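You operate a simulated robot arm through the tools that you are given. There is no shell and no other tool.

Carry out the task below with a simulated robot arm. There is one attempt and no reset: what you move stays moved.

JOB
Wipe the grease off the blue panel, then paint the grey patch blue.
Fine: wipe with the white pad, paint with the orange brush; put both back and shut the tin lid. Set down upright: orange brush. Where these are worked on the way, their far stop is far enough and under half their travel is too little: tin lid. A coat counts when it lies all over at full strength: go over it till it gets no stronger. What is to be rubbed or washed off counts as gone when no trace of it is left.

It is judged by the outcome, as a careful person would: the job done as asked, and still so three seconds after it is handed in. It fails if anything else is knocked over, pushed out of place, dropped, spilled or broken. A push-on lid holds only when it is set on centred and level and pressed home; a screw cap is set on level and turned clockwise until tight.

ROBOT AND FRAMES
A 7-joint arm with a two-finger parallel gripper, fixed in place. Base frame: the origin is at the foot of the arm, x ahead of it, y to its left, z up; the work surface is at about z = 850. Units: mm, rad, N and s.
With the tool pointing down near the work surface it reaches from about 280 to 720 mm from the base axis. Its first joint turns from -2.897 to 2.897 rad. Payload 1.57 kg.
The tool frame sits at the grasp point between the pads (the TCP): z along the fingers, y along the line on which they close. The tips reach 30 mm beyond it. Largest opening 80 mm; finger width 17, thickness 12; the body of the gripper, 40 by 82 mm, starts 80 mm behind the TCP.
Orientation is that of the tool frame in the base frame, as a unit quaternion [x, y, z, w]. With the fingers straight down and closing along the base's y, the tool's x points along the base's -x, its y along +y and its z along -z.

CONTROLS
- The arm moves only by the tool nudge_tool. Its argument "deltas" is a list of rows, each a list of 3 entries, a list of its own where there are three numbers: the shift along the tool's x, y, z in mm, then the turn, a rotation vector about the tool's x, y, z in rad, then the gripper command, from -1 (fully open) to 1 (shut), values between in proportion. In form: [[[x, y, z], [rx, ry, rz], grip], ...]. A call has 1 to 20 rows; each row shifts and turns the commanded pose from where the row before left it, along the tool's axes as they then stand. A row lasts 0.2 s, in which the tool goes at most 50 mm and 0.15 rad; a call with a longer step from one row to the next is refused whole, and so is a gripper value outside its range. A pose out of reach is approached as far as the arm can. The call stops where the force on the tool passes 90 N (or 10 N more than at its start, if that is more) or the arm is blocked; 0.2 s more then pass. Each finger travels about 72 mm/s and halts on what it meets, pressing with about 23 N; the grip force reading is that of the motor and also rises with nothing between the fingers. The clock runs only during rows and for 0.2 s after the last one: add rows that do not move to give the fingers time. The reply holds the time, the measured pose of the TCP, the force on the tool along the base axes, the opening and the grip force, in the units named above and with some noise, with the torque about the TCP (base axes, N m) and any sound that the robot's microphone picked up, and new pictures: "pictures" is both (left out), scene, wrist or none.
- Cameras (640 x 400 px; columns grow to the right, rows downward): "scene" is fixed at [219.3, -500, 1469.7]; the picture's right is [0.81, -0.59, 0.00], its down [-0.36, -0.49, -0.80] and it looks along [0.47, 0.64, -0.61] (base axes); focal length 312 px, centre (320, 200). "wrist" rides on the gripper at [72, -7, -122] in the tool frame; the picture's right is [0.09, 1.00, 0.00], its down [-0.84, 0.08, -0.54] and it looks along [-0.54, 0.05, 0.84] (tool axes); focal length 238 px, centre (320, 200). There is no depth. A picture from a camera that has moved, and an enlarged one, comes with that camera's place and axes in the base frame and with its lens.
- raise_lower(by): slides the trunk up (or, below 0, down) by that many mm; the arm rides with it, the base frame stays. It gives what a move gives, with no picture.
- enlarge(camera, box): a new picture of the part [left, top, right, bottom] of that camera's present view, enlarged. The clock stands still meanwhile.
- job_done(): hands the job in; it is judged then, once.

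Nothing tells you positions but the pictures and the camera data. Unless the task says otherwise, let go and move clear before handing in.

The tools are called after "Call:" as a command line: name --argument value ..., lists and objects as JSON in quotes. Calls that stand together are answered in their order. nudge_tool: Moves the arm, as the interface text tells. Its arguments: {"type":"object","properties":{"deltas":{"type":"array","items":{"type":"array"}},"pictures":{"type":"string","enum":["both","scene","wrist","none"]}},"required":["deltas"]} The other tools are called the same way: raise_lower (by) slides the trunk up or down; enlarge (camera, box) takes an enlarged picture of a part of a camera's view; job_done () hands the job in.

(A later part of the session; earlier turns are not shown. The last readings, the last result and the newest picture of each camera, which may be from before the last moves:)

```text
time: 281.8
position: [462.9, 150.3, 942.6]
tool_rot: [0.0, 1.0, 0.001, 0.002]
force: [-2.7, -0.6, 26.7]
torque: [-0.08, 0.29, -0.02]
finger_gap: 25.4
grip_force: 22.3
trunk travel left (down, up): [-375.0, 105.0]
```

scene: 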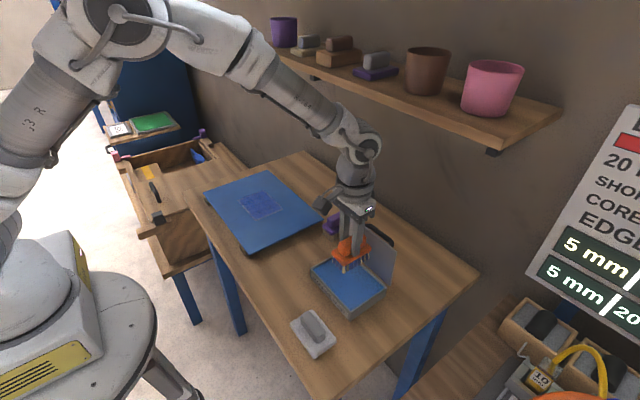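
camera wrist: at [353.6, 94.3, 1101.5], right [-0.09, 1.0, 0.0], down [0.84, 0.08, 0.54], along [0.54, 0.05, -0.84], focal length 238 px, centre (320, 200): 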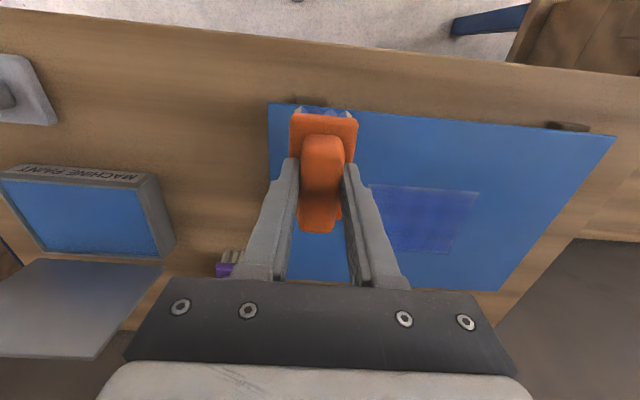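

I'll run the outer loop now.

Call:
nudge_tool --deltas '[[[-13, 0, 0], [0, 0, 0], 1], [[-13, 0, 0], [0, 0, 0], 1], [[-13, 0, 0], [0, 0, 0], 1], [[-13, 0, 0], [0, 0, 0], 1], [[-13, 0, 0], [0, 0, 0], 1], [[-13, 0, 0], [0, 0, 0], 1], [[-13, 0, 0], [0, 0, 0], 1], [[-13, 0, 0], [0, 0, 0], 1], [[-13, 0, 0], [0, 0, 0], 1], [[0, 13, 0], [0, 0, 0], 1], [[0, 13, 0], [0, 0, 0], 1], [[0, 13, 0], [0, 0, 0], 1], [[0, 13, 0], [0, 0, 0], 1], [[0, 13, 0], [0, 0, 0], 1], [[0, 13, 0], [0, 0, 0], 1], [[0, 13, 0], [0, 0, 0], 1], [[0, 13, 0], [0, 0, 0], 1], [[0, 13, 0], [0, 0, 0], 1], [[0, 13, 0], [0, 0, 0], 1], [[0, 13, 0], [0, 0, 0], 1]]' --pictures "none"

Call:
nudge_tool --deltas '[[[13, 0, 0], [0, 0, 0], 1], [[13, 0, 0], [0, 0, 0], 1], [[13, 0, 0], [0, 0, 0], 1], [[13, 0, 0], [0, 0, 0], 1], [[13, 0, 0], [0, 0, 0], 1], [[13, 0, 0], [0, 0, 0], 1], [[13, 0, 0], [0, 0, 0], 1], [[13, 0, 0], [0, 0, 0], 1], [[13, 0, 0], [0, 0, 0], 1], [[0, -13, 0], [0, 0, 0], 1], [[0, -13, 0], [0, 0, 0], 1], [[0, -13, 0], [0, 0, 0], 1], [[0, -13, 0], [0, 0, 0], 1], [[0, -13, 0], [0, 0, 0], 1], [[0, -13, 0], [0, 0, 0], 1], [[0, -13, 0], [0, 0, 0], 1], [[0, -13, 0], [0, 0, 0], 1], [[0, -13, 0], [0, 0, 0], 1], [[0, -13, 0], [0, 0, 0], 1]]' --pictures "scene"

Call:
enlarge --camera "scene" --box '[235, 175, 295, 225]'

```text
time: 286.0
position: [581.0, 294.0, 940.9]
tool_rot: [0.0, 1.0, 0.001, 0.001]
force: [0.3, -5.8, 22.1]
torque: [-0.38, -0.09, 0.05]
finger_gap: 25.5
grip_force: 23.1
trunk travel left (down, up): [-375.0, 105.0]
```

```text
time: 290.0
position: [463.1, 163.3, 942.2]
tool_rot: [0.0, 1.0, 0.001, 0.002]
force: [1.3, 10.5, 36.2]
torque: [0.38, 0.33, -0.13]
finger_gap: 25.4
grip_force: 23.1
trunk travel left (down, up): [-375.0, 105.0]
```

scene: 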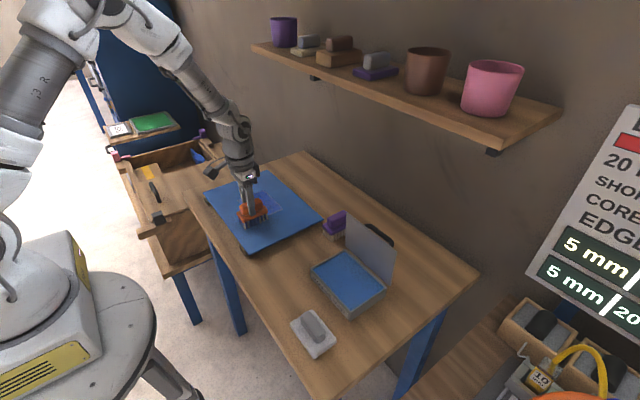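

```text
8.00 times, centred on (265, 200) of scene
camera zoom: at [219.3, -500.0, 1469.7], right [0.81, -0.59, 0.0], down [-0.36, -0.49, -0.8], along [0.47, 0.64, -0.61], focal length 2498 px, centre (760, 200)
```

zoom: 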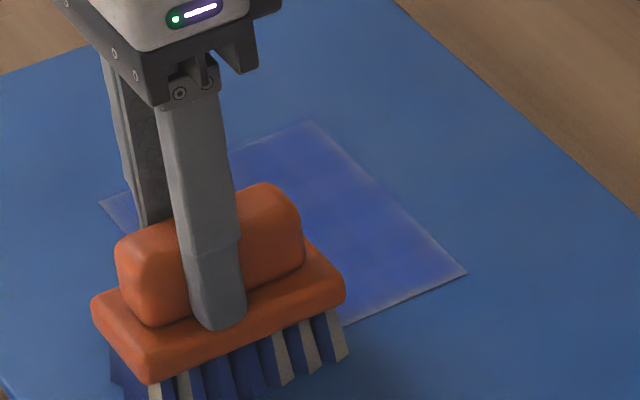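

Next is an inner loop, plus the centre lane.

Call:
nudge_tool --deltas '[[[-13, 4, -0.3], [0, 0, 0], 1], [[-13, 4, 0], [0, 0, 0], 1], [[-13, 0, 0], [0, 0, 0], 1], [[-13, 0, 0], [0, 0, 0], 1], [[-13, 0, 0], [0, 0, 0], 1], [[-13, 0, 0], [0, 0, 0], 1], [[-13, 0, 0], [0, 0, 0], 1], [[0, 13, 0], [0, 0, 0], 1], [[0, 13, 0], [0, 0, 0], 1], [[0, 13, 0], [0, 0, 0], 1], [[0, 13, 0], [0, 0, 0], 1], [[0, 13, 0], [0, 0, 0], 1], [[0, 13, 0], [0, 0, 0], 1], [[0, 13, 0], [0, 0, 0], 1], [[0, 13, 0], [0, 0, 0], 1], [[13, 0, 0], [0, 0, 0], 1], [[13, 0, 0], [0, 0, 0], 1], [[0, -13, 0], [0, 0, 0], 1], [[0, -13, 0], [0, 0, 0], 1], [[0, -13, 0], [0, 0, 0], 1]]' --pictures "none"

Call:
nudge_tool --deltas '[[[0, -13, 0], [0, 0, 0], 1], [[0, -13, 0], [0, 0, 0], 1], [[0, -13, 0], [0, 0, 0], 1], [[0, -13, 0], [0, 0, 0], 1], [[0, -13, 0], [0, 0, 0], 1], [[13, 0, 0], [0, 0, 0], 1], [[13, 0, 0], [0, 0, 0], 1], [[13, 0, 0], [0, 0, 0], 1], [[0, 13, 0], [0, 0, 0], 1], [[0, 13, 0], [0, 0, 0], 1], [[0, 13, 0], [0, 0, 0], 1], [[0, 13, 0], [0, 0, 0], 1], [[0, 13, 0], [0, 0, 0], 1], [[0, 13, 0], [0, 0, 0], 1], [[0, 13, 0], [0, 0, 0], 1], [[0, 13, 0], [0, 0, 0], 1], [[0, 0, 0], [0, 0, 0], 1]]' --pictures "none"

Call:
nudge_tool --deltas '[[[0, 0, -5], [0, 0, 0], 1], [[0, 0, -20], [0, 0, 0], 1], [[0, 0, -25], [0, 0, 0], 1], [[0, 0, -20], [0, 0, 0], 1], [[-2, -34, 0], [0, 0, 0], 1], [[-2, -34, 0], [0, 0, 0], 1], [[-2, -34, 0], [0, 0, 0], 1], [[-2, -34, 0], [0, 0, 0], 1], [[-2, -34, 0], [0, 0, 0], 1], [[-2, -34, 0], [0, 0, 0], 1], [[-2, -34, 0], [0, 0, 0], 1], [[-2, -34, 0], [0, 0, 0], 1], [[-2, -34, 0], [0, 0, 0], 1], [[-2, -34, 0], [0, 0, 0], 1], [[-2, -34, 0], [0, 0, 0], 1], [[0, -34, 0], [0, 0, 0], 1], [[0, -28, 0], [0, 0, 0], 1], [[0, 0, 0], [0, 0, 0], 1]]' --pictures "scene"

Call:
enlarge --camera "scene" --box '[235, 175, 295, 225]'

Call:
enlarge --camera "scene" --box '[255, 208, 279, 223]'

Call:
enlarge --camera "scene" --box '[245, 190, 285, 215]'

```text
time: 294.2
position: [526.5, 235.6, 942.2]
tool_rot: [0.0, 1.0, 0.0, 0.001]
force: [-0.9, 6.6, 20.5]
torque: [0.25, -0.13, 0.03]
finger_gap: 25.6
grip_force: 22.7
trunk travel left (down, up): [-375.0, 105.0]
```

```text
time: 297.8
position: [488.3, 273.6, 940.5]
tool_rot: [0.0, 1.0, 0.001, 0.0]
force: [0.3, -8.3, 28.2]
torque: [-0.4, 0.12, -0.01]
finger_gap: 25.2
grip_force: 22.5
trunk travel left (down, up): [-375.0, 105.0]
```

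```text
time: 301.6
position: [510.7, -160.8, 1009.8]
tool_rot: [0.0, 1.0, 0.0, 0.0]
force: [0.4, -0.1, -1.8]
torque: [-0.02, 0.01, -0.01]
finger_gap: 25.6
grip_force: 22.9
trunk travel left (down, up): [-375.0, 105.0]
```

scene: 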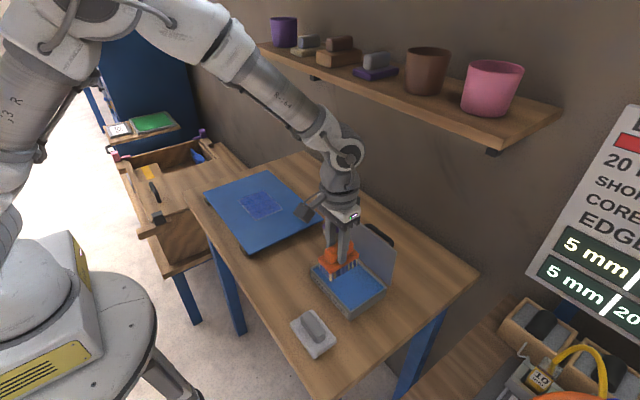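

```text
8.00 times, centred on (265, 200) of scene
camera zoom: at [219.3, -500.0, 1469.7], right [0.81, -0.59, 0.0], down [-0.36, -0.49, -0.8], along [0.47, 0.64, -0.61], focal length 2498 px, centre (760, 200)
```

zoom: 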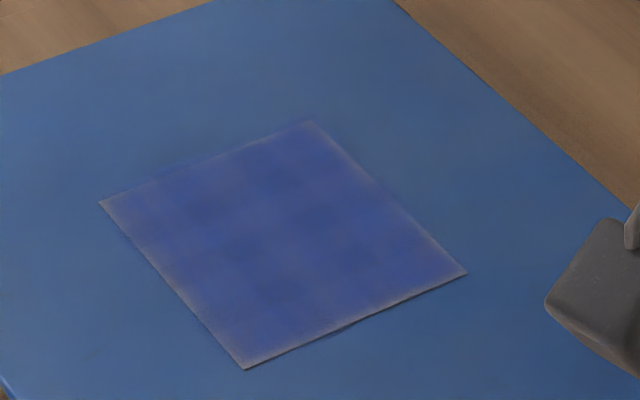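

```text
16.00 times, centred on (267, 216) of scene
camera zoom: at [219.3, -500.0, 1469.7], right [0.81, -0.59, 0.0], down [-0.36, -0.49, -0.8], along [0.47, 0.64, -0.61], focal length 4997 px, centre (1168, -48)
```

zoom: 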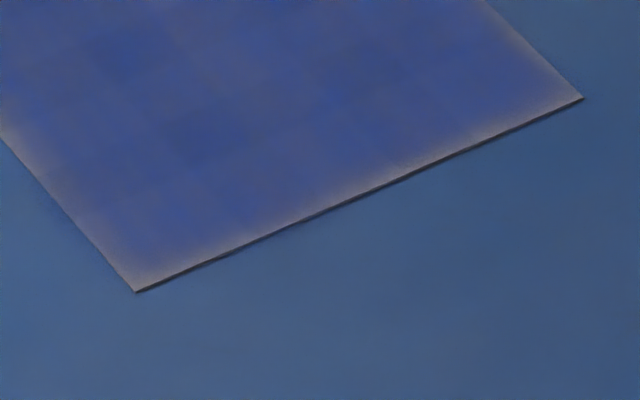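

```text
16.00 times, centred on (265, 202) of scene
camera zoom: at [219.3, -500.0, 1469.7], right [0.81, -0.59, 0.0], down [-0.36, -0.49, -0.8], along [0.47, 0.64, -0.61], focal length 4997 px, centre (1200, 160)
```

zoom: 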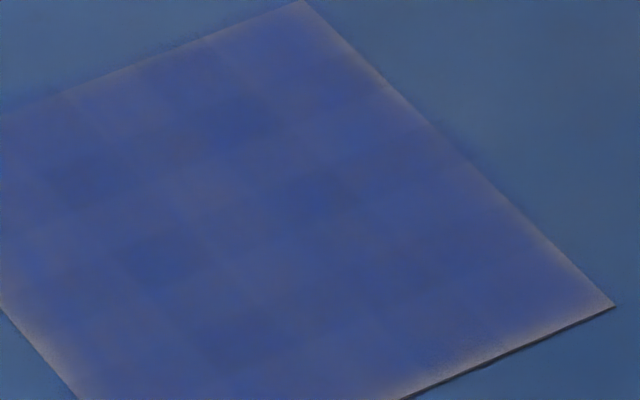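

Nothing changed any more between the last two coats, so the paint is at full strength. Now I'll carry the brush back to its own place near (447, 0).

Call:
nudge_tool --deltas '[[[8, 20.2, 0], [0, 0, 0], 1], [[8, 20.2, 0], [0, 0, 0], 1], [[8, 20.2, 0], [0, 0, 0], 1], [[8, 20.2, 0], [0, 0, 0], 1], [[8, 20.2, 0], [0, 0, 0], 1], [[8, 20.2, 0], [0, 0, 0], 1], [[8, 20.2, 0], [0, 0, 0], 1], [[7.7, 20.2, 0], [0, 0, 0], 1], [[0, 0, 0], [0, 0, 0], 1], [[0, 0, 25], [0, 0, 0], 1], [[0, 0, 20], [0, 0, 0], 1], [[0, 0, 20], [0, 0, 0], 1], [[0, 0, 10], [0, 0, 0], 1], [[0, 0, 0], [0, 0, 0], 1]]'

Call:
enlarge --camera "scene" --box '[235, 210, 335, 290]'

Call:
enlarge --camera "wrist" --box '[220, 60, 440, 240]'

```text
time: 304.6
position: [447.1, -1.0, 934.6]
tool_rot: [0.001, 1.0, 0.0, -0.001]
force: [1.0, 0.2, -1.5]
torque: [-0.02, 0.03, 0.0]
finger_gap: 25.5
grip_force: 23.5
trunk travel left (down, up): [-375.0, 105.0]
camera wrist: at [375.6, -7.5, 1056.2], right [-0.09, 1.0, 0.0], down [0.84, 0.08, 0.54], along [0.54, 0.05, -0.84], focal length 238 px, centre (320, 200)
```

scene: 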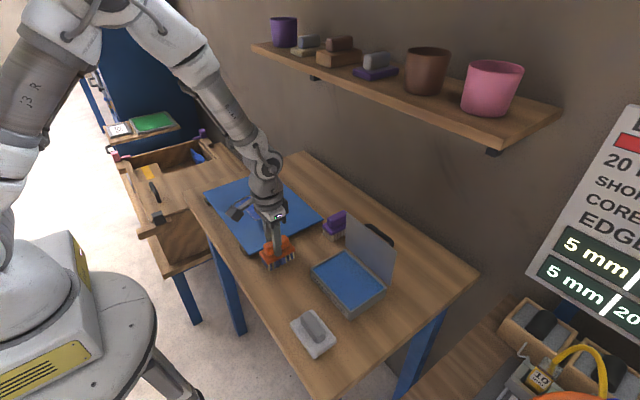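
wrist: 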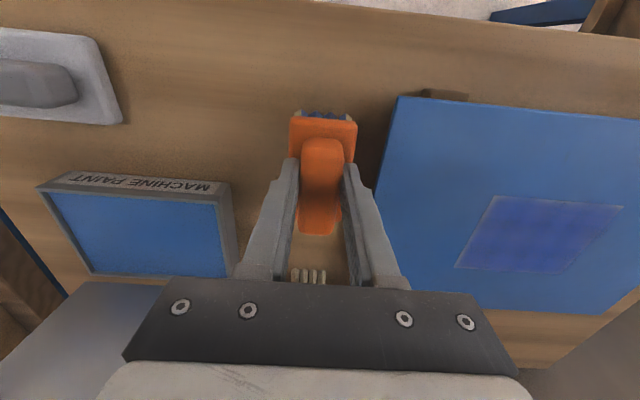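

```text
5.00 times, centred on (285, 250) of scene
camera zoom: at [219.3, -500.0, 1469.7], right [0.81, -0.59, 0.0], down [-0.36, -0.49, -0.8], along [0.47, 0.64, -0.61], focal length 1562 px, centre (495, -50)
```

zoom: 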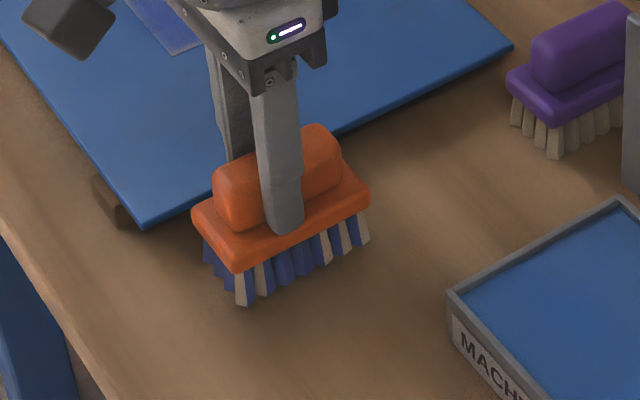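

```text
2.22 times, centred on (330, 150) of wrist
camera zoom: at [375.6, -7.5, 1056.2], right [-0.09, 1.0, 0.0], down [0.84, 0.08, 0.54], along [0.54, 0.05, -0.84], focal length 530 px, centre (298, 311)
```

zoom: 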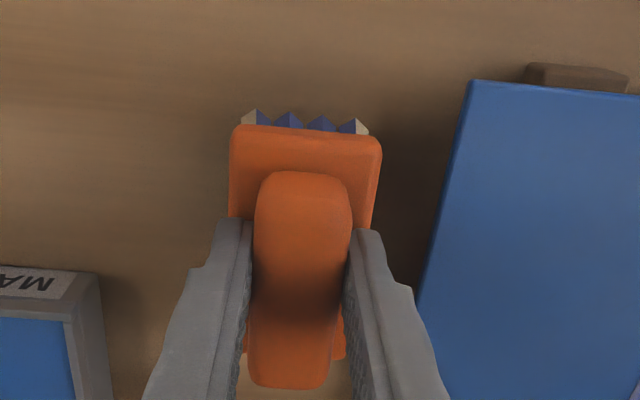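

The brush is level and near its home. I'll lower it close to the table and fine-tune its position against the original picture.

Call:
nudge_tool --deltas '[[[0, 1.2, 6], [0, 0, 0], 1], [[0, 0, 5], [0, 0, 0], 1], [[0, 0, 0], [0, 0, 0], 1]]' --pictures "none"

Call:
enlarge --camera "scene" --box '[235, 210, 335, 290]'

```text
time: 305.4
position: [447.2, 0.6, 923.7]
tool_rot: [0.0, 1.0, 0.0, 0.0]
force: [0.0, -0.2, -1.0]
torque: [0.01, 0.03, 0.03]
finger_gap: 25.4
grip_force: 22.9
trunk travel left (down, up): [-375.0, 105.0]
```

```text
5.00 times, centred on (285, 250) of scene
camera zoom: at [219.3, -500.0, 1469.7], right [0.81, -0.59, 0.0], down [-0.36, -0.49, -0.8], along [0.47, 0.64, -0.61], focal length 1562 px, centre (495, -50)
```

zoom: 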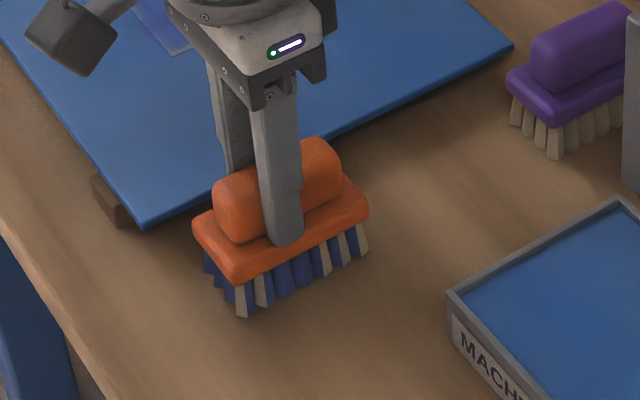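

The brush has shifted about 5 mm along its length in the grip, so I'll compensate by moving 5 mm toward -x and then lower to contact.

Call:
nudge_tool --deltas '[[[2.5, -0.5, 0], [0, 0, 0], 1], [[2.5, -0.5, 0], [0, 0, 0], 1], [[0, 0, 1], [0, 0, 0], 1], [[0, 0, 1], [0, 0, 0], 1], [[0, 0, 0], [0, 0, 0], 1]]' --pictures "none"

Call:
nudge_tool --deltas '[[[0, 0, 0.8], [0, 0, 0], 1], [[0, 0, 0], [0, 0, 0], 1]]' --pictures "none"

Call:
nudge_tool --deltas '[[[0, 0, 0.6], [0, 0, 0], 1], [[0, 0, 0], [0, 0, 0], 1]]' --pictures "none"

```text
time: 306.6
position: [441.7, 0.4, 922.5]
tool_rot: [0.0, 1.0, 0.0, 0.001]
force: [-0.2, 0.2, -0.7]
torque: [0.02, 0.02, 0.01]
finger_gap: 25.3
grip_force: 23.0
trunk travel left (down, up): [-375.0, 105.0]
```

```text
time: 307.2
position: [442.2, -0.5, 921.3]
tool_rot: [0.0, 1.0, 0.001, 0.0]
force: [-0.4, 0.3, -0.8]
torque: [-0.01, 0.0, 0.01]
finger_gap: 25.5
grip_force: 23.0
trunk travel left (down, up): [-375.0, 105.0]
```

```text
time: 307.8
position: [442.9, 0.1, 920.5]
tool_rot: [0.0, 1.0, 0.0, 0.0]
force: [-1.0, 0.1, -1.5]
torque: [0.0, 0.03, 0.01]
finger_gap: 25.5
grip_force: 23.3
trunk travel left (down, up): [-375.0, 105.0]
```

Call:
nudge_tool --deltas '[[[0, 0, 0.8], [0, 0, 0], 1], [[0, 0, 0], [0, 0, 0], 1]]' --pictures "none"

Call:
nudge_tool --deltas '[[[0, 0, 0.6], [0, 0, 0], 1], [[0, 0, 0], [0, 0, 0], 1]]' --pictures "none"

Call:
enlarge --camera "scene" --box '[235, 210, 335, 290]'

```text
time: 308.4
position: [443.5, 0.3, 918.8]
tool_rot: [0.001, 1.0, 0.001, 0.0]
force: [0.0, 0.8, -0.5]
torque: [-0.03, -0.01, -0.01]
finger_gap: 25.5
grip_force: 22.7
trunk travel left (down, up): [-375.0, 105.0]
```

```text
time: 309.0
position: [442.4, 0.5, 919.3]
tool_rot: [0.0, 1.0, 0.0, 0.0]
force: [0.6, 0.2, -1.0]
torque: [0.04, 0.01, 0.02]
finger_gap: 25.4
grip_force: 22.9
trunk travel left (down, up): [-375.0, 105.0]
```

```text
5.00 times, centred on (285, 250) of scene
camera zoom: at [219.3, -500.0, 1469.7], right [0.81, -0.59, 0.0], down [-0.36, -0.49, -0.8], along [0.47, 0.64, -0.61], focal length 1562 px, centre (495, -50)
```

zoom: 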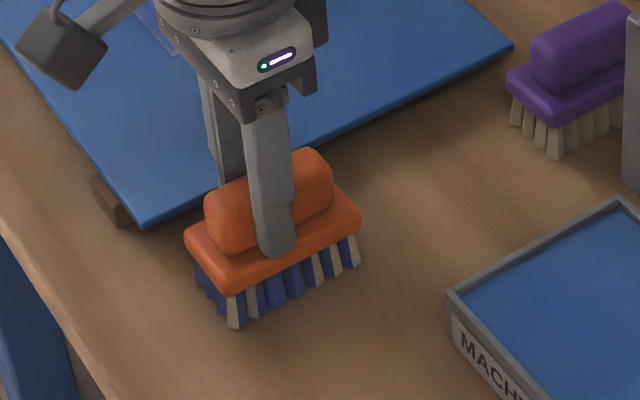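

The brush now matches its original outline almost exactly, about 1 mm above the table. A little lower to contact.

Call:
nudge_tool --deltas '[[[0, 0, 0.7], [0, 0, 0], 1], [[0, 0, 0], [0, 0, 0], 1]]' --pictures "none"

Call:
nudge_tool --deltas '[[[0, 0, 0.6], [0, 0, 0], 1], [[0, 0, 0], [0, 0, 0], 1]]' --pictures "none"

```text
time: 309.6
position: [442.0, 1.1, 919.8]
tool_rot: [-0.001, 1.0, 0.001, 0.0]
force: [-0.1, 0.2, -1.9]
torque: [0.03, 0.0, 0.02]
finger_gap: 25.3
grip_force: 22.7
trunk travel left (down, up): [-375.0, 105.0]
```

```text
time: 310.2
position: [442.4, 0.5, 917.0]
tool_rot: [0.0, 1.0, 0.0, 0.001]
force: [0.0, -0.2, -1.0]
torque: [0.03, 0.0, 0.03]
finger_gap: 25.5
grip_force: 22.6
trunk travel left (down, up): [-375.0, 105.0]
```

Call:
nudge_tool --deltas '[[[0, 0, 0.6], [0, 0, 0], 1], [[0, 0, 0], [0, 0, 0], 1]]' --pictures "none"

Call:
nudge_tool --deltas '[[[0, 0, 0.6], [0, 0, 0], 1], [[0, 0, 0], [0, 0, 0], 1]]' --pictures "none"

```text
time: 310.8
position: [442.0, 0.2, 917.9]
tool_rot: [0.0, 1.0, 0.0, 0.0]
force: [-1.0, -0.7, 4.1]
torque: [-0.04, -0.2, -0.05]
finger_gap: 25.4
grip_force: 23.5
trunk travel left (down, up): [-375.0, 105.0]
```

```text
time: 311.4
position: [442.6, 1.7, 918.2]
tool_rot: [0.0, 1.0, 0.0, 0.0]
force: [-2.6, 0.5, 10.0]
torque: [0.04, -0.04, 0.0]
finger_gap: 25.5
grip_force: 23.6
trunk travel left (down, up): [-375.0, 105.0]
```

It stands on the table with 10 N. I'll unload it by raising about 1 mm, open the fingers only slightly and rise straight up.

Call:
nudge_tool --deltas '[[[0, 0, -0.6], [0, 0, 0], 1], [[0, 0, -0.6], [0, 0, 0], 1], [[0, 0, 0], [0, 0, 0], 1]]' --pictures "none"

```text
time: 312.2
position: [442.8, 0.6, 918.5]
tool_rot: [0.0, 1.0, 0.0, -0.001]
force: [0.0, 0.3, -0.3]
torque: [0.02, -0.08, 0.04]
finger_gap: 25.5
grip_force: 23.0
trunk travel left (down, up): [-375.0, 105.0]
```

Call:
nudge_tool --deltas '[[[0, 0, 0], [0, 0, 0], 0.2], [[0, 0, 0], [0, 0, 0], 0.2], [[0, 0, -2], [0, 0, 0], 0.2], [[0, 0, -4], [0, 0, 0], 0.2], [[0, 0, 0], [0, 0, 0], 0.2]]' --pictures "both"

Call:
enlarge --camera "scene" --box '[235, 210, 335, 290]'

```text
time: 313.4
position: [442.6, 0.2, 925.3]
tool_rot: [0.0, 1.0, 0.0, -0.001]
force: [0.4, -0.6, 0.9]
torque: [0.01, -0.03, 0.0]
finger_gap: 32.3
grip_force: 0.1
trunk travel left (down, up): [-375.0, 105.0]
camera wrist: at [371.1, -6.1, 1047.0], right [-0.09, 1.0, 0.0], down [0.84, 0.08, 0.54], along [0.54, 0.05, -0.84], focal length 238 px, centre (320, 200)
```

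scene: 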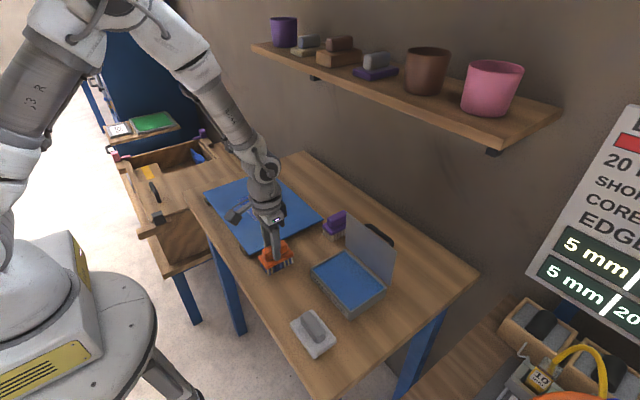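
wrist: 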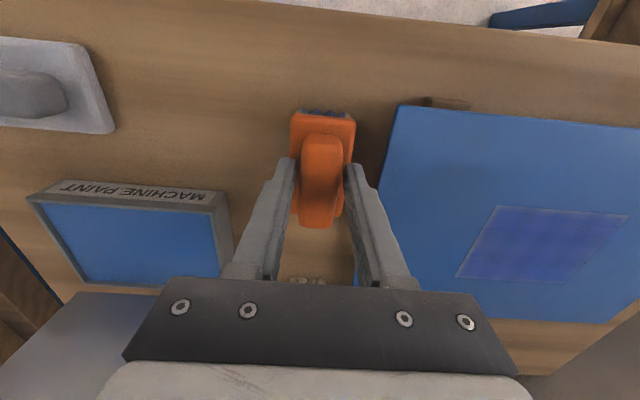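

```text
5.00 times, centred on (285, 250) of scene
camera zoom: at [219.3, -500.0, 1469.7], right [0.81, -0.59, 0.0], down [-0.36, -0.49, -0.8], along [0.47, 0.64, -0.61], focal length 1562 px, centre (495, -50)
```

zoom: 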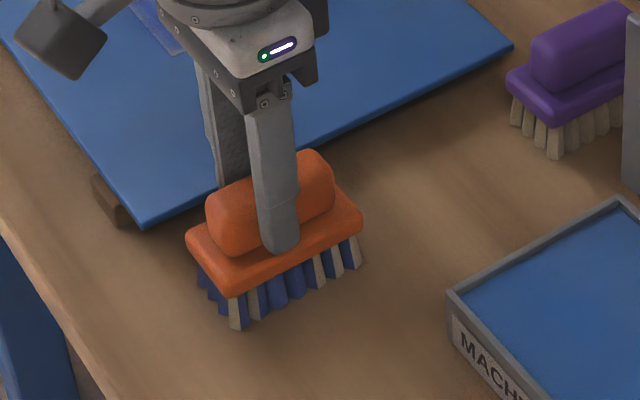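

The brush stands upright at its original place. I'll rise straight up and look.

Call:
nudge_tool --deltas '[[[0, 0, -8], [0, 0, 0], 0.2], [[0, 0, -15], [0, 0, 0], 0.2], [[0, 0, -25], [0, 0, 0], 0.0], [[0, 0, -30], [0, 0, 0], -0.2], [[0, 0, -35], [0, 0, 0], -0.2], [[0, 0, -35], [0, 0, 0], -0.2], [[0, 0, 0], [0, 0, 0], -0.2]]' --pictures "scene"

Call:
enlarge --camera "scene" --box '[235, 210, 335, 290]'

Call:
enlarge --camera "scene" --box '[300, 200, 420, 320]'

```text
time: 315.0
position: [442.0, 0.6, 1072.5]
tool_rot: [-0.001, 1.0, 0.0, 0.0]
force: [0.6, 0.4, 0.3]
torque: [0.01, 0.0, -0.03]
finger_gap: 48.2
grip_force: 0.0
trunk travel left (down, up): [-375.0, 105.0]
```

scene: 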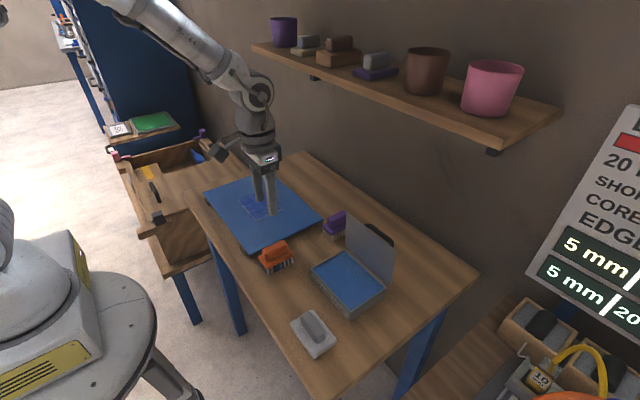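

```text
5.00 times, centred on (285, 250) of scene
camera zoom: at [219.3, -500.0, 1469.7], right [0.81, -0.59, 0.0], down [-0.36, -0.49, -0.8], along [0.47, 0.64, -0.61], focal length 1562 px, centre (495, -50)
```

zoom: 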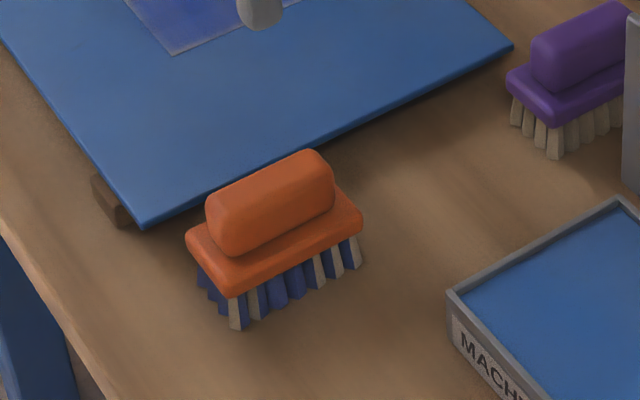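

```text
3.33 times, centred on (360, 260) of scene
camera zoom: at [219.3, -500.0, 1469.7], right [0.81, -0.59, 0.0], down [-0.36, -0.49, -0.8], along [0.47, 0.64, -0.61], focal length 1041 px, centre (187, 0)
```

zoom: 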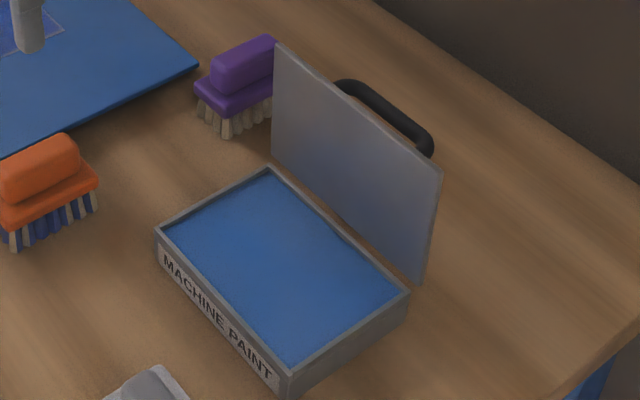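

The brush is back and upright. The lid seems to have drifted to about vertical, so I'll watch its motion while turning the gripper to close along x again.

Call:
nudge_tool --deltas '[[[0, 0, 0], [0, 0, 0.15], -0.2], [[0, 0, 0], [0, 0, 0.15], -0.2], [[0, 0, 0], [0, 0, 0.15], -0.2], [[0, 0, 0], [0, 0, 0.15], -0.2], [[0, 0, 0], [0, 0, 0.15], -0.2], [[0, 0, 0], [0, 0, 0.15], -0.2], [[0, 0, 0], [0, 0, 0.15], -0.2], [[0, 0, 0], [0, 0, 0.15], -0.2], [[0, 0, 0], [0, 0, 0.15], -0.2], [[0, 0, 0], [0, 0, 0.15], -0.2], [[0, 0, 0], [0, 0, 0.0708], -0.2], [[0, 0, 0], [0, 0, 0], -0.2], [[0, 0, 0], [0, 0, 0], -0.2], [[0, 0, 0], [0, 0, 0], -0.2]]' --pictures "both"

Call:
enlarge --camera "scene" --box '[300, 200, 420, 320]'

```text
time: 318.0
position: [443.2, 0.2, 1072.0]
tool_rot: [0.706, 0.708, -0.001, 0.0]
force: [-0.4, 0.2, -0.3]
torque: [-0.01, -0.02, 0.0]
finger_gap: 48.0
grip_force: 0.1
trunk travel left (down, up): [-375.0, 105.0]
camera wrist: at [436.1, 72.8, 1194.8], right [1.0, 0.09, 0.0], down [0.08, -0.84, 0.54], along [0.05, -0.54, -0.84], focal length 238 px, centre (320, 200)
```

scene: 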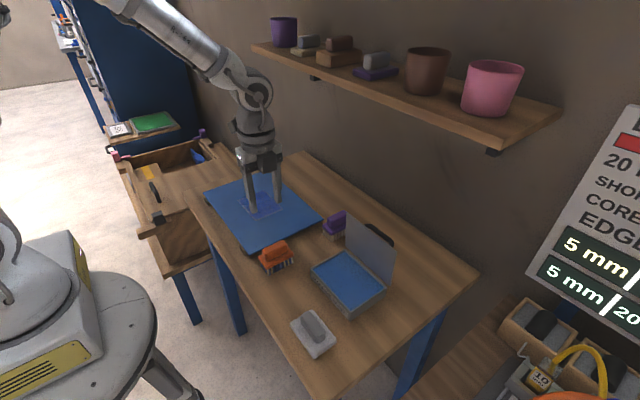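
wrist: 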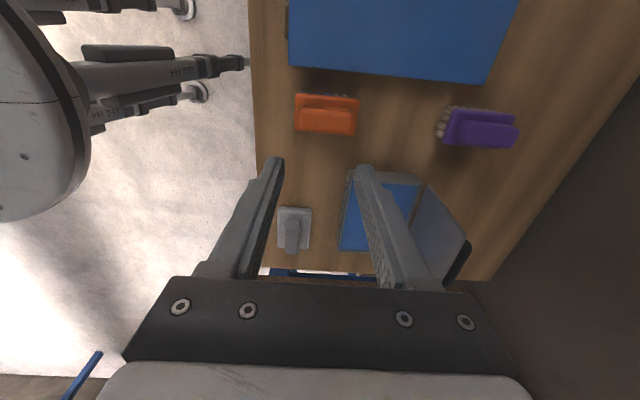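

```text
3.33 times, centred on (360, 260) of scene
camera zoom: at [219.3, -500.0, 1469.7], right [0.81, -0.59, 0.0], down [-0.36, -0.49, -0.8], along [0.47, 0.64, -0.61], focal length 1041 px, centre (187, 0)
```

zoom: 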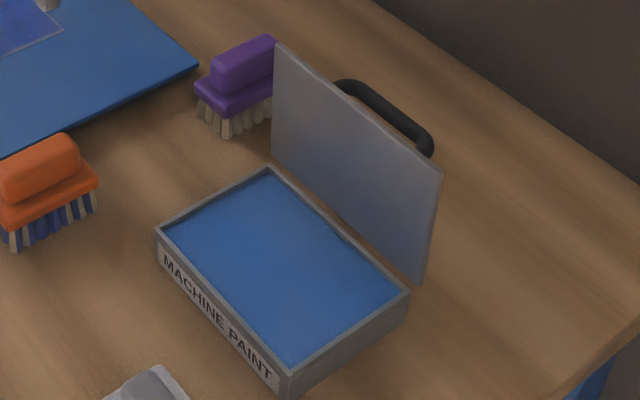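

The lid is now stationary at about vertical. I'll move above its handle bar, expected near (644, -162), and look from the wrist camera.

Call:
nudge_tool --deltas '[[[-20.2, 25, 0], [0, 0, 0], 0.3], [[-20.2, 25, 0], [0, 0, 0], 0.3], [[-20.2, 25, 0], [0, 0, 0], 0.3], [[-20.2, 25, 0], [0, 0, 0], 0.3], [[-20.2, 25, 0], [0, 0, 0], 0.3], [[-20.2, 25, 0], [0, 0, 0], 0.3], [[-20.2, 25, 0], [0, 0, 0], 0.3], [[-20.2, 25, 0], [0, 0, 0], 0.3], [[0, 0, 0], [0, 0, 0], 0.3]]' --pictures "both"

Call:
enlarge --camera "wrist" --box '[200, 60, 420, 240]'

Call:
enlarge --camera "scene" --box '[300, 200, 420, 320]'

```text
time: 320.0
position: [633.8, -157.8, 1072.4]
tool_rot: [0.706, 0.708, -0.001, -0.003]
force: [0.8, 0.3, -0.4]
torque: [0.01, -0.03, 0.02]
finger_gap: 27.9
grip_force: 0.1
trunk travel left (down, up): [-375.0, 105.0]
camera wrist: at [627.9, -85.6, 1195.3], right [1.0, 0.09, 0.0], down [0.08, -0.84, 0.54], along [0.05, -0.54, -0.84], focal length 238 px, centre (320, 200)
```

scene: 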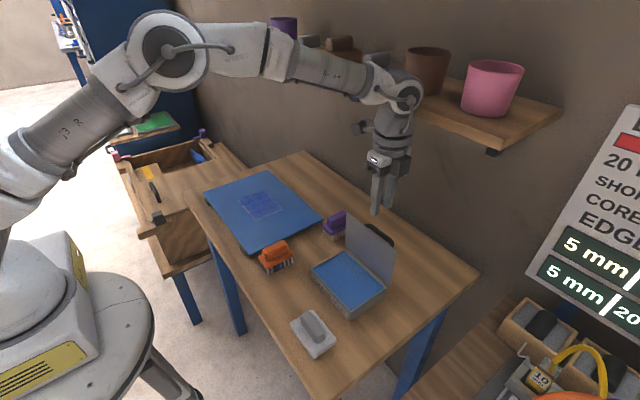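
wrist: 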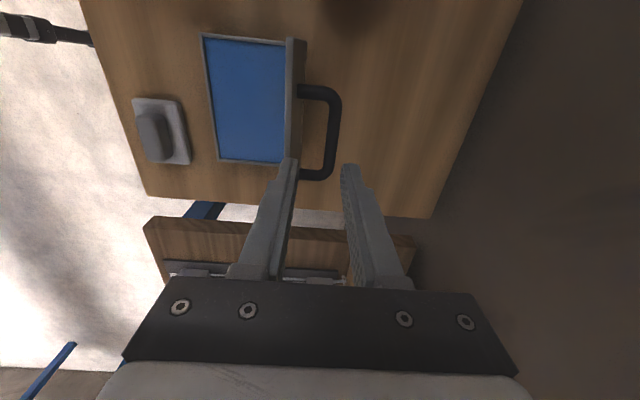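

```text
2.22 times, centred on (310, 150) of wrist
camera zoom: at [627.9, -85.6, 1195.3], right [1.0, 0.09, 0.0], down [0.08, -0.84, 0.54], along [0.05, -0.54, -0.84], focal length 530 px, centre (342, 311)
```

zoom: 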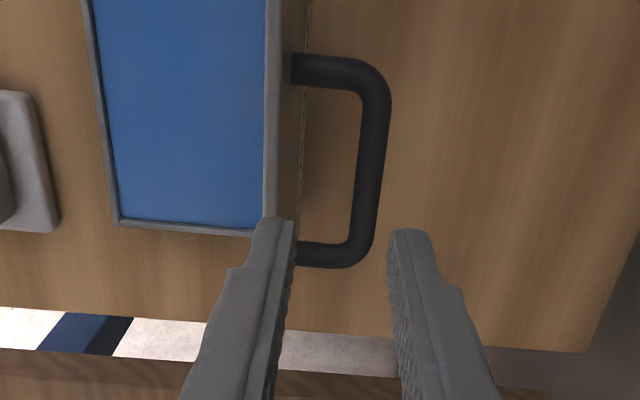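

```text
3.33 times, centred on (360, 260) of scene
camera zoom: at [219.3, -500.0, 1469.7], right [0.81, -0.59, 0.0], down [-0.36, -0.49, -0.8], along [0.47, 0.64, -0.61], focal length 1041 px, centre (187, 0)
```

zoom: 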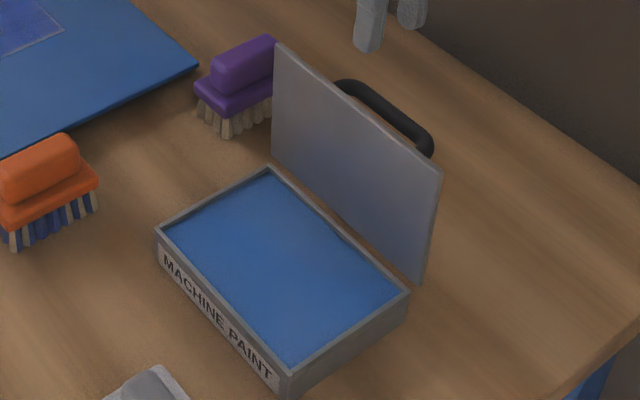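

The bar's long part lies at about x 646. I'll let the arm settle and check its position before going down.

Call:
nudge_tool --deltas '[[[0, 0, 0], [0, 0, 0], 0.3], [[0, 0, 0], [0, 0, 0], 0.3]]' --pictures "wrist"

Call:
enlarge --camera "wrist" --box '[200, 60, 420, 240]'

```text
time: 320.6
position: [633.8, -159.5, 1074.0]
tool_rot: [0.707, 0.707, 0.0, 0.0]
force: [0.4, -0.1, 0.5]
torque: [0.03, 0.01, -0.01]
finger_gap: 27.9
grip_force: 0.1
trunk travel left (down, up): [-375.0, 105.0]
camera wrist: at [628.2, -87.0, 1196.1], right [1.0, 0.09, 0.0], down [0.08, -0.84, 0.54], along [0.05, -0.54, -0.84], focal length 238 px, centre (320, 200)
```

wrist: 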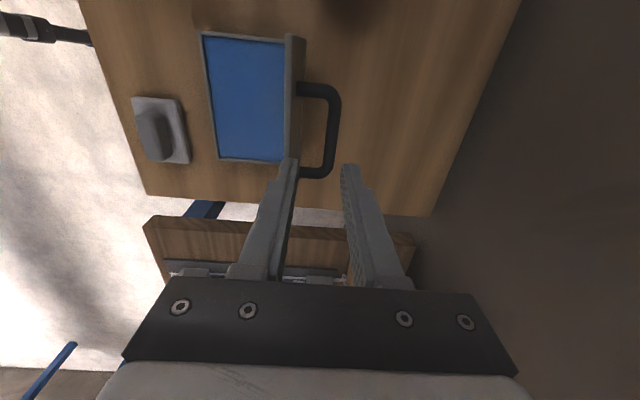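

```text
2.22 times, centred on (310, 150) of wrist
camera zoom: at [628.2, -87.0, 1196.1], right [1.0, 0.09, 0.0], down [0.08, -0.84, 0.54], along [0.05, -0.54, -0.84], focal length 530 px, centre (342, 311)
```

zoom: 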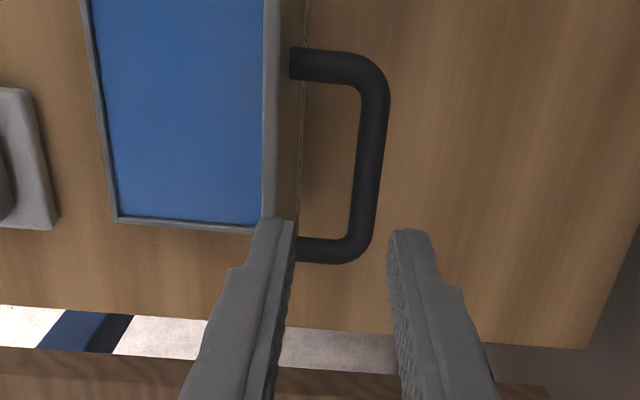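

The arm stopped about 9 mm short at this height (near its reach limit), which should ease lower down. I'll command x 646 and descend partway, then verify before passing the lid's top edge.

Call:
nudge_tool --deltas '[[[0, 3, 8], [0, 0, 0], 0.3], [[0, 0, 10], [0, 0, 0], 0.3], [[0, 0, 10], [0, 0, 0], 0.3], [[0, 0, 0], [0, 0, 0], 0.3], [[0, 0, 0], [0, 0, 0], 0.3]]' --pictures "wrist"

Call:
enlarge --camera "wrist" --box '[200, 60, 420, 240]'

```text
time: 321.8
position: [638.1, -166.8, 1052.4]
tool_rot: [0.708, 0.706, 0.004, 0.007]
force: [-0.2, -1.4, -0.2]
torque: [0.02, 0.01, 0.01]
finger_gap: 28.1
grip_force: 0.1
trunk travel left (down, up): [-375.0, 105.0]
camera wrist: at [629.9, -93.3, 1175.3], right [1.0, 0.09, 0.01], down [0.07, -0.84, 0.55], along [0.06, -0.54, -0.84], focal length 238 px, centre (320, 200)
```

wrist: 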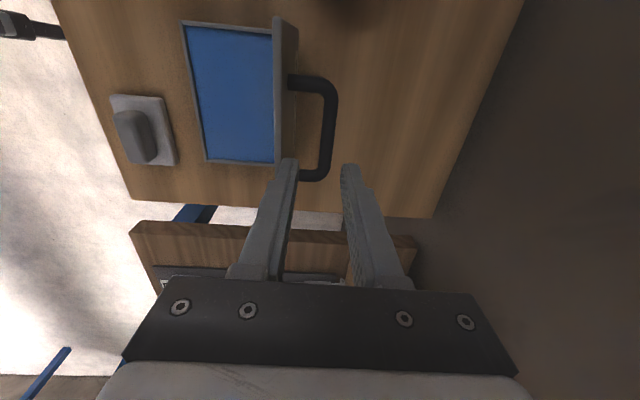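

```text
2.22 times, centred on (310, 150) of wrist
camera zoom: at [629.9, -93.3, 1175.3], right [1.0, 0.09, 0.01], down [0.07, -0.84, 0.55], along [0.06, -0.54, -0.84], focal length 530 px, centre (342, 311)
```

zoom: 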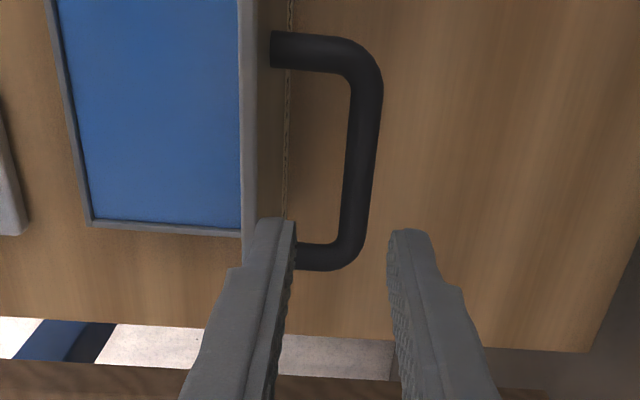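

The arm is at its reach limit here (x 638 instead of 646). Before considering raising the trunk I'll check where the shelf is relative to the arm.

Call:
enlarge --camera "scene" --box '[330, 20, 600, 190]'

Call:
enlarge --camera "scene" --box '[220, 0, 420, 160]'

```text
2.35 times, centred on (465, 105) of scene
camera zoom: at [219.3, -500.0, 1469.7], right [0.81, -0.59, 0.0], down [-0.36, -0.49, -0.8], along [0.47, 0.64, -0.61], focal length 735 px, centre (-21, 424)
```

zoom: 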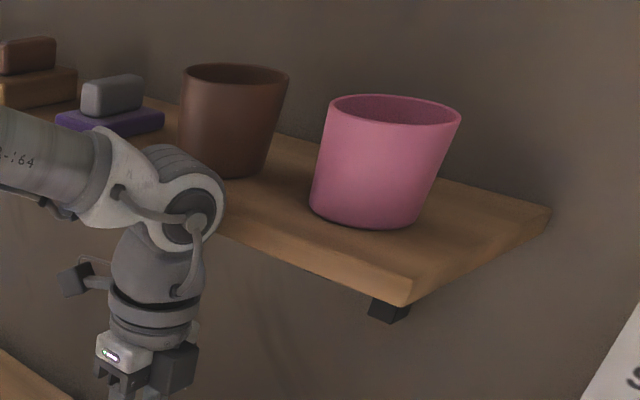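

```text
2.50 times, centred on (320, 80) of scene
camera zoom: at [219.3, -500.0, 1469.7], right [0.81, -0.59, 0.0], down [-0.36, -0.49, -0.8], along [0.47, 0.64, -0.61], focal length 781 px, centre (320, 500)
```

zoom: 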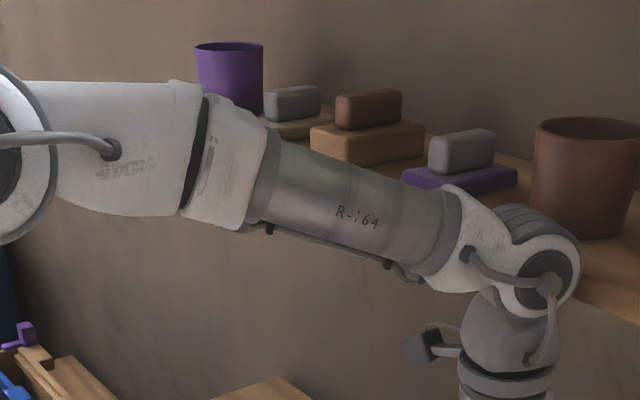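

The arm seems to lag behind its command here. I'll wait one moment without moving to see whether it is still settling or held up.

Call:
nudge_tool --deltas '[[[0, 0, 0], [0, 0, 0], 0.3]]' --pictures "scene"

Call:
enlarge --camera "scene" --box '[340, 40, 460, 230]'

```text
time: 322.2
position: [637.8, -165.7, 1053.5]
tool_rot: [0.708, 0.706, 0.004, 0.006]
force: [0.2, 0.2, 0.1]
torque: [0.03, -0.06, -0.01]
finger_gap: 28.1
grip_force: 0.1
trunk travel left (down, up): [-375.0, 105.0]
```

scene: 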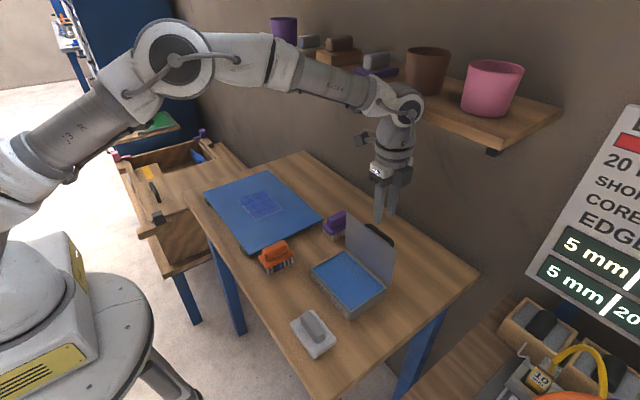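

```text
2.11 times, centred on (400, 135) of scene
camera zoom: at [219.3, -500.0, 1469.7], right [0.81, -0.59, 0.0], down [-0.36, -0.49, -0.8], along [0.47, 0.64, -0.61], focal length 658 px, centre (152, 337)
```

zoom: 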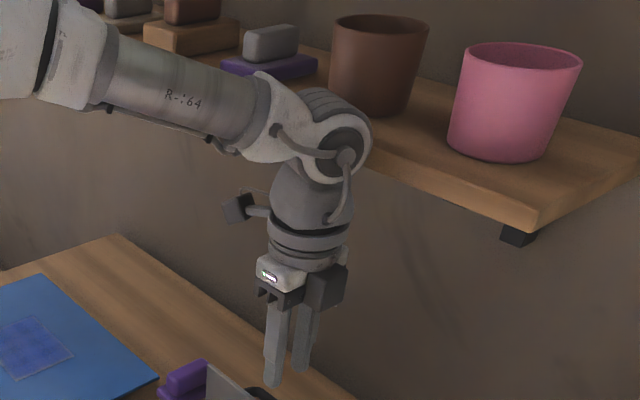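

The pose isn't blocked, just at the edge of the arm's reach. Gripping the bar slightly nearer (at y≈-145) shortens the reach, so I'll shift there and check.

Call:
nudge_tool --deltas '[[[8, 0, 0], [0, 0, 0], 0.3], [[8, 0, 0], [0, 0, 0], 0.3], [[0, 0, 0], [0, 0, 0], 0.3], [[0, 0, 0], [0, 0, 0], 0.3]]' --pictures "none"

```text
time: 323.2
position: [636.0, -157.2, 1047.1]
tool_rot: [0.712, 0.702, 0.0, 0.002]
force: [-0.2, -1.1, 0.6]
torque: [0.0, -0.01, 0.01]
finger_gap: 27.9
grip_force: 0.0
trunk travel left (down, up): [-375.0, 105.0]
```

The arm is struggling at this reach, so I'll back off a bit and raise the trunk to gain reach at this height.

Call:
nudge_tool --deltas '[[[0, -18, -12], [0, 0, 0], 0.3], [[0, -18, -12], [0, 0, 0], 0.3], [[0, -16, -12], [0, 0, 0], 0.3], [[0, 0, 0], [0, 0, 0], 0.3], [[0, 0, 0], [0, 0, 0], 0.3]]' --pictures "none"

```text
time: 324.4
position: [593.8, -145.4, 1079.1]
tool_rot: [0.707, 0.707, 0.001, 0.0]
force: [-0.3, 0.0, 0.4]
torque: [-0.02, -0.03, 0.01]
finger_gap: 27.7
grip_force: 0.1
trunk travel left (down, up): [-375.0, 105.0]
```

Call:
raise_lower --by 70

```text
time: 325.5
position: [594.3, -143.9, 1150.3]
tool_rot: [0.707, 0.707, 0.0, 0.001]
force: [0.2, 0.1, -0.2]
torque: [0.01, -0.01, -0.01]
finger_gap: 28.0
grip_force: 0.0
trunk travel left (down, up): [-445.0, 35.0]
```

Call:
nudge_tool --deltas '[[[0, 0, 25], [0, 0, 0], 0.3], [[-5, 13, 25], [0, 0, 0], 0.3], [[-5, 13, 20], [0, 0, 0], 0.3], [[-5, 13, 0], [0, 0, 0], 0.3], [[0, 13, 0], [0, 0, 0], 0.3], [[0, 0, 0], [0, 0, 0], 0.3], [[0, 0, 0], [0, 0, 0], 0.3]]' --pictures "both"

Call:
enlarge --camera "wrist" --box '[200, 60, 420, 240]'

```text
time: 327.1
position: [633.5, -160.3, 1080.6]
tool_rot: [0.709, 0.705, -0.002, -0.003]
force: [0.4, 0.1, 0.3]
torque: [-0.02, 0.0, 0.01]
finger_gap: 28.1
grip_force: 0.0
trunk travel left (down, up): [-445.0, 35.0]
camera wrist: at [628.2, -88.1, 1202.8], right [1.0, 0.09, -0.01], down [0.08, -0.84, 0.54], along [0.04, -0.54, -0.84], focal length 238 px, centre (320, 200)
```

scene: 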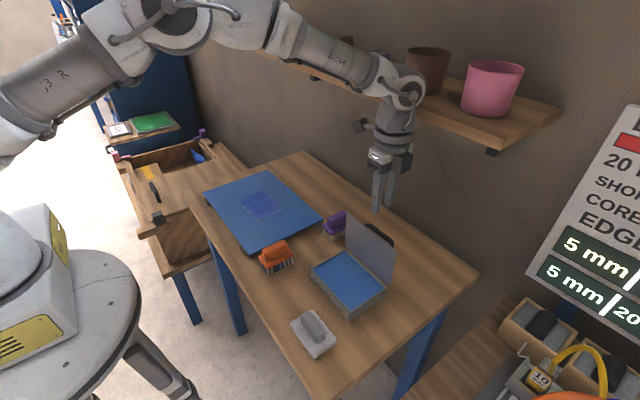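
wrist: 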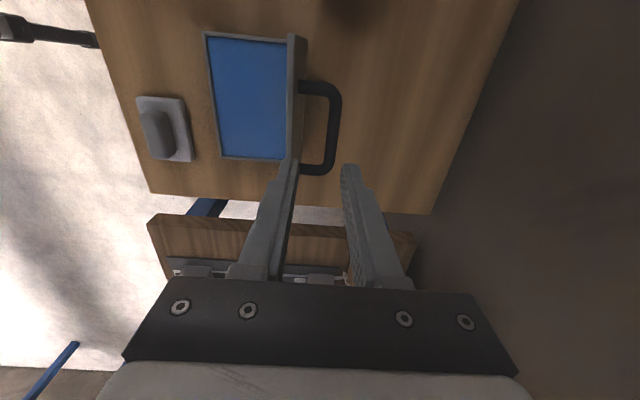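

```text
2.22 times, centred on (310, 150) of wrist
camera zoom: at [628.2, -88.1, 1202.8], right [1.0, 0.09, -0.01], down [0.08, -0.84, 0.54], along [0.04, -0.54, -0.84], focal length 530 px, centre (342, 311)
```

zoom: 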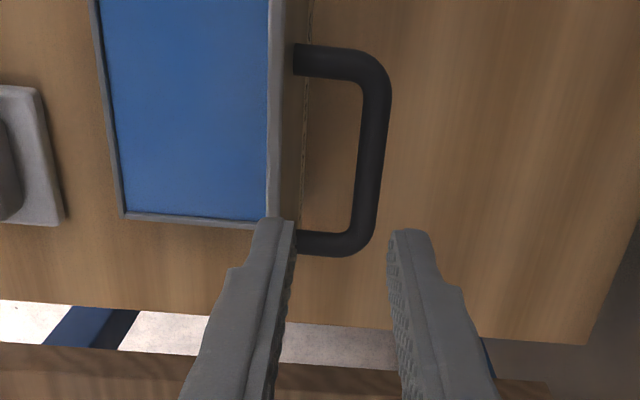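

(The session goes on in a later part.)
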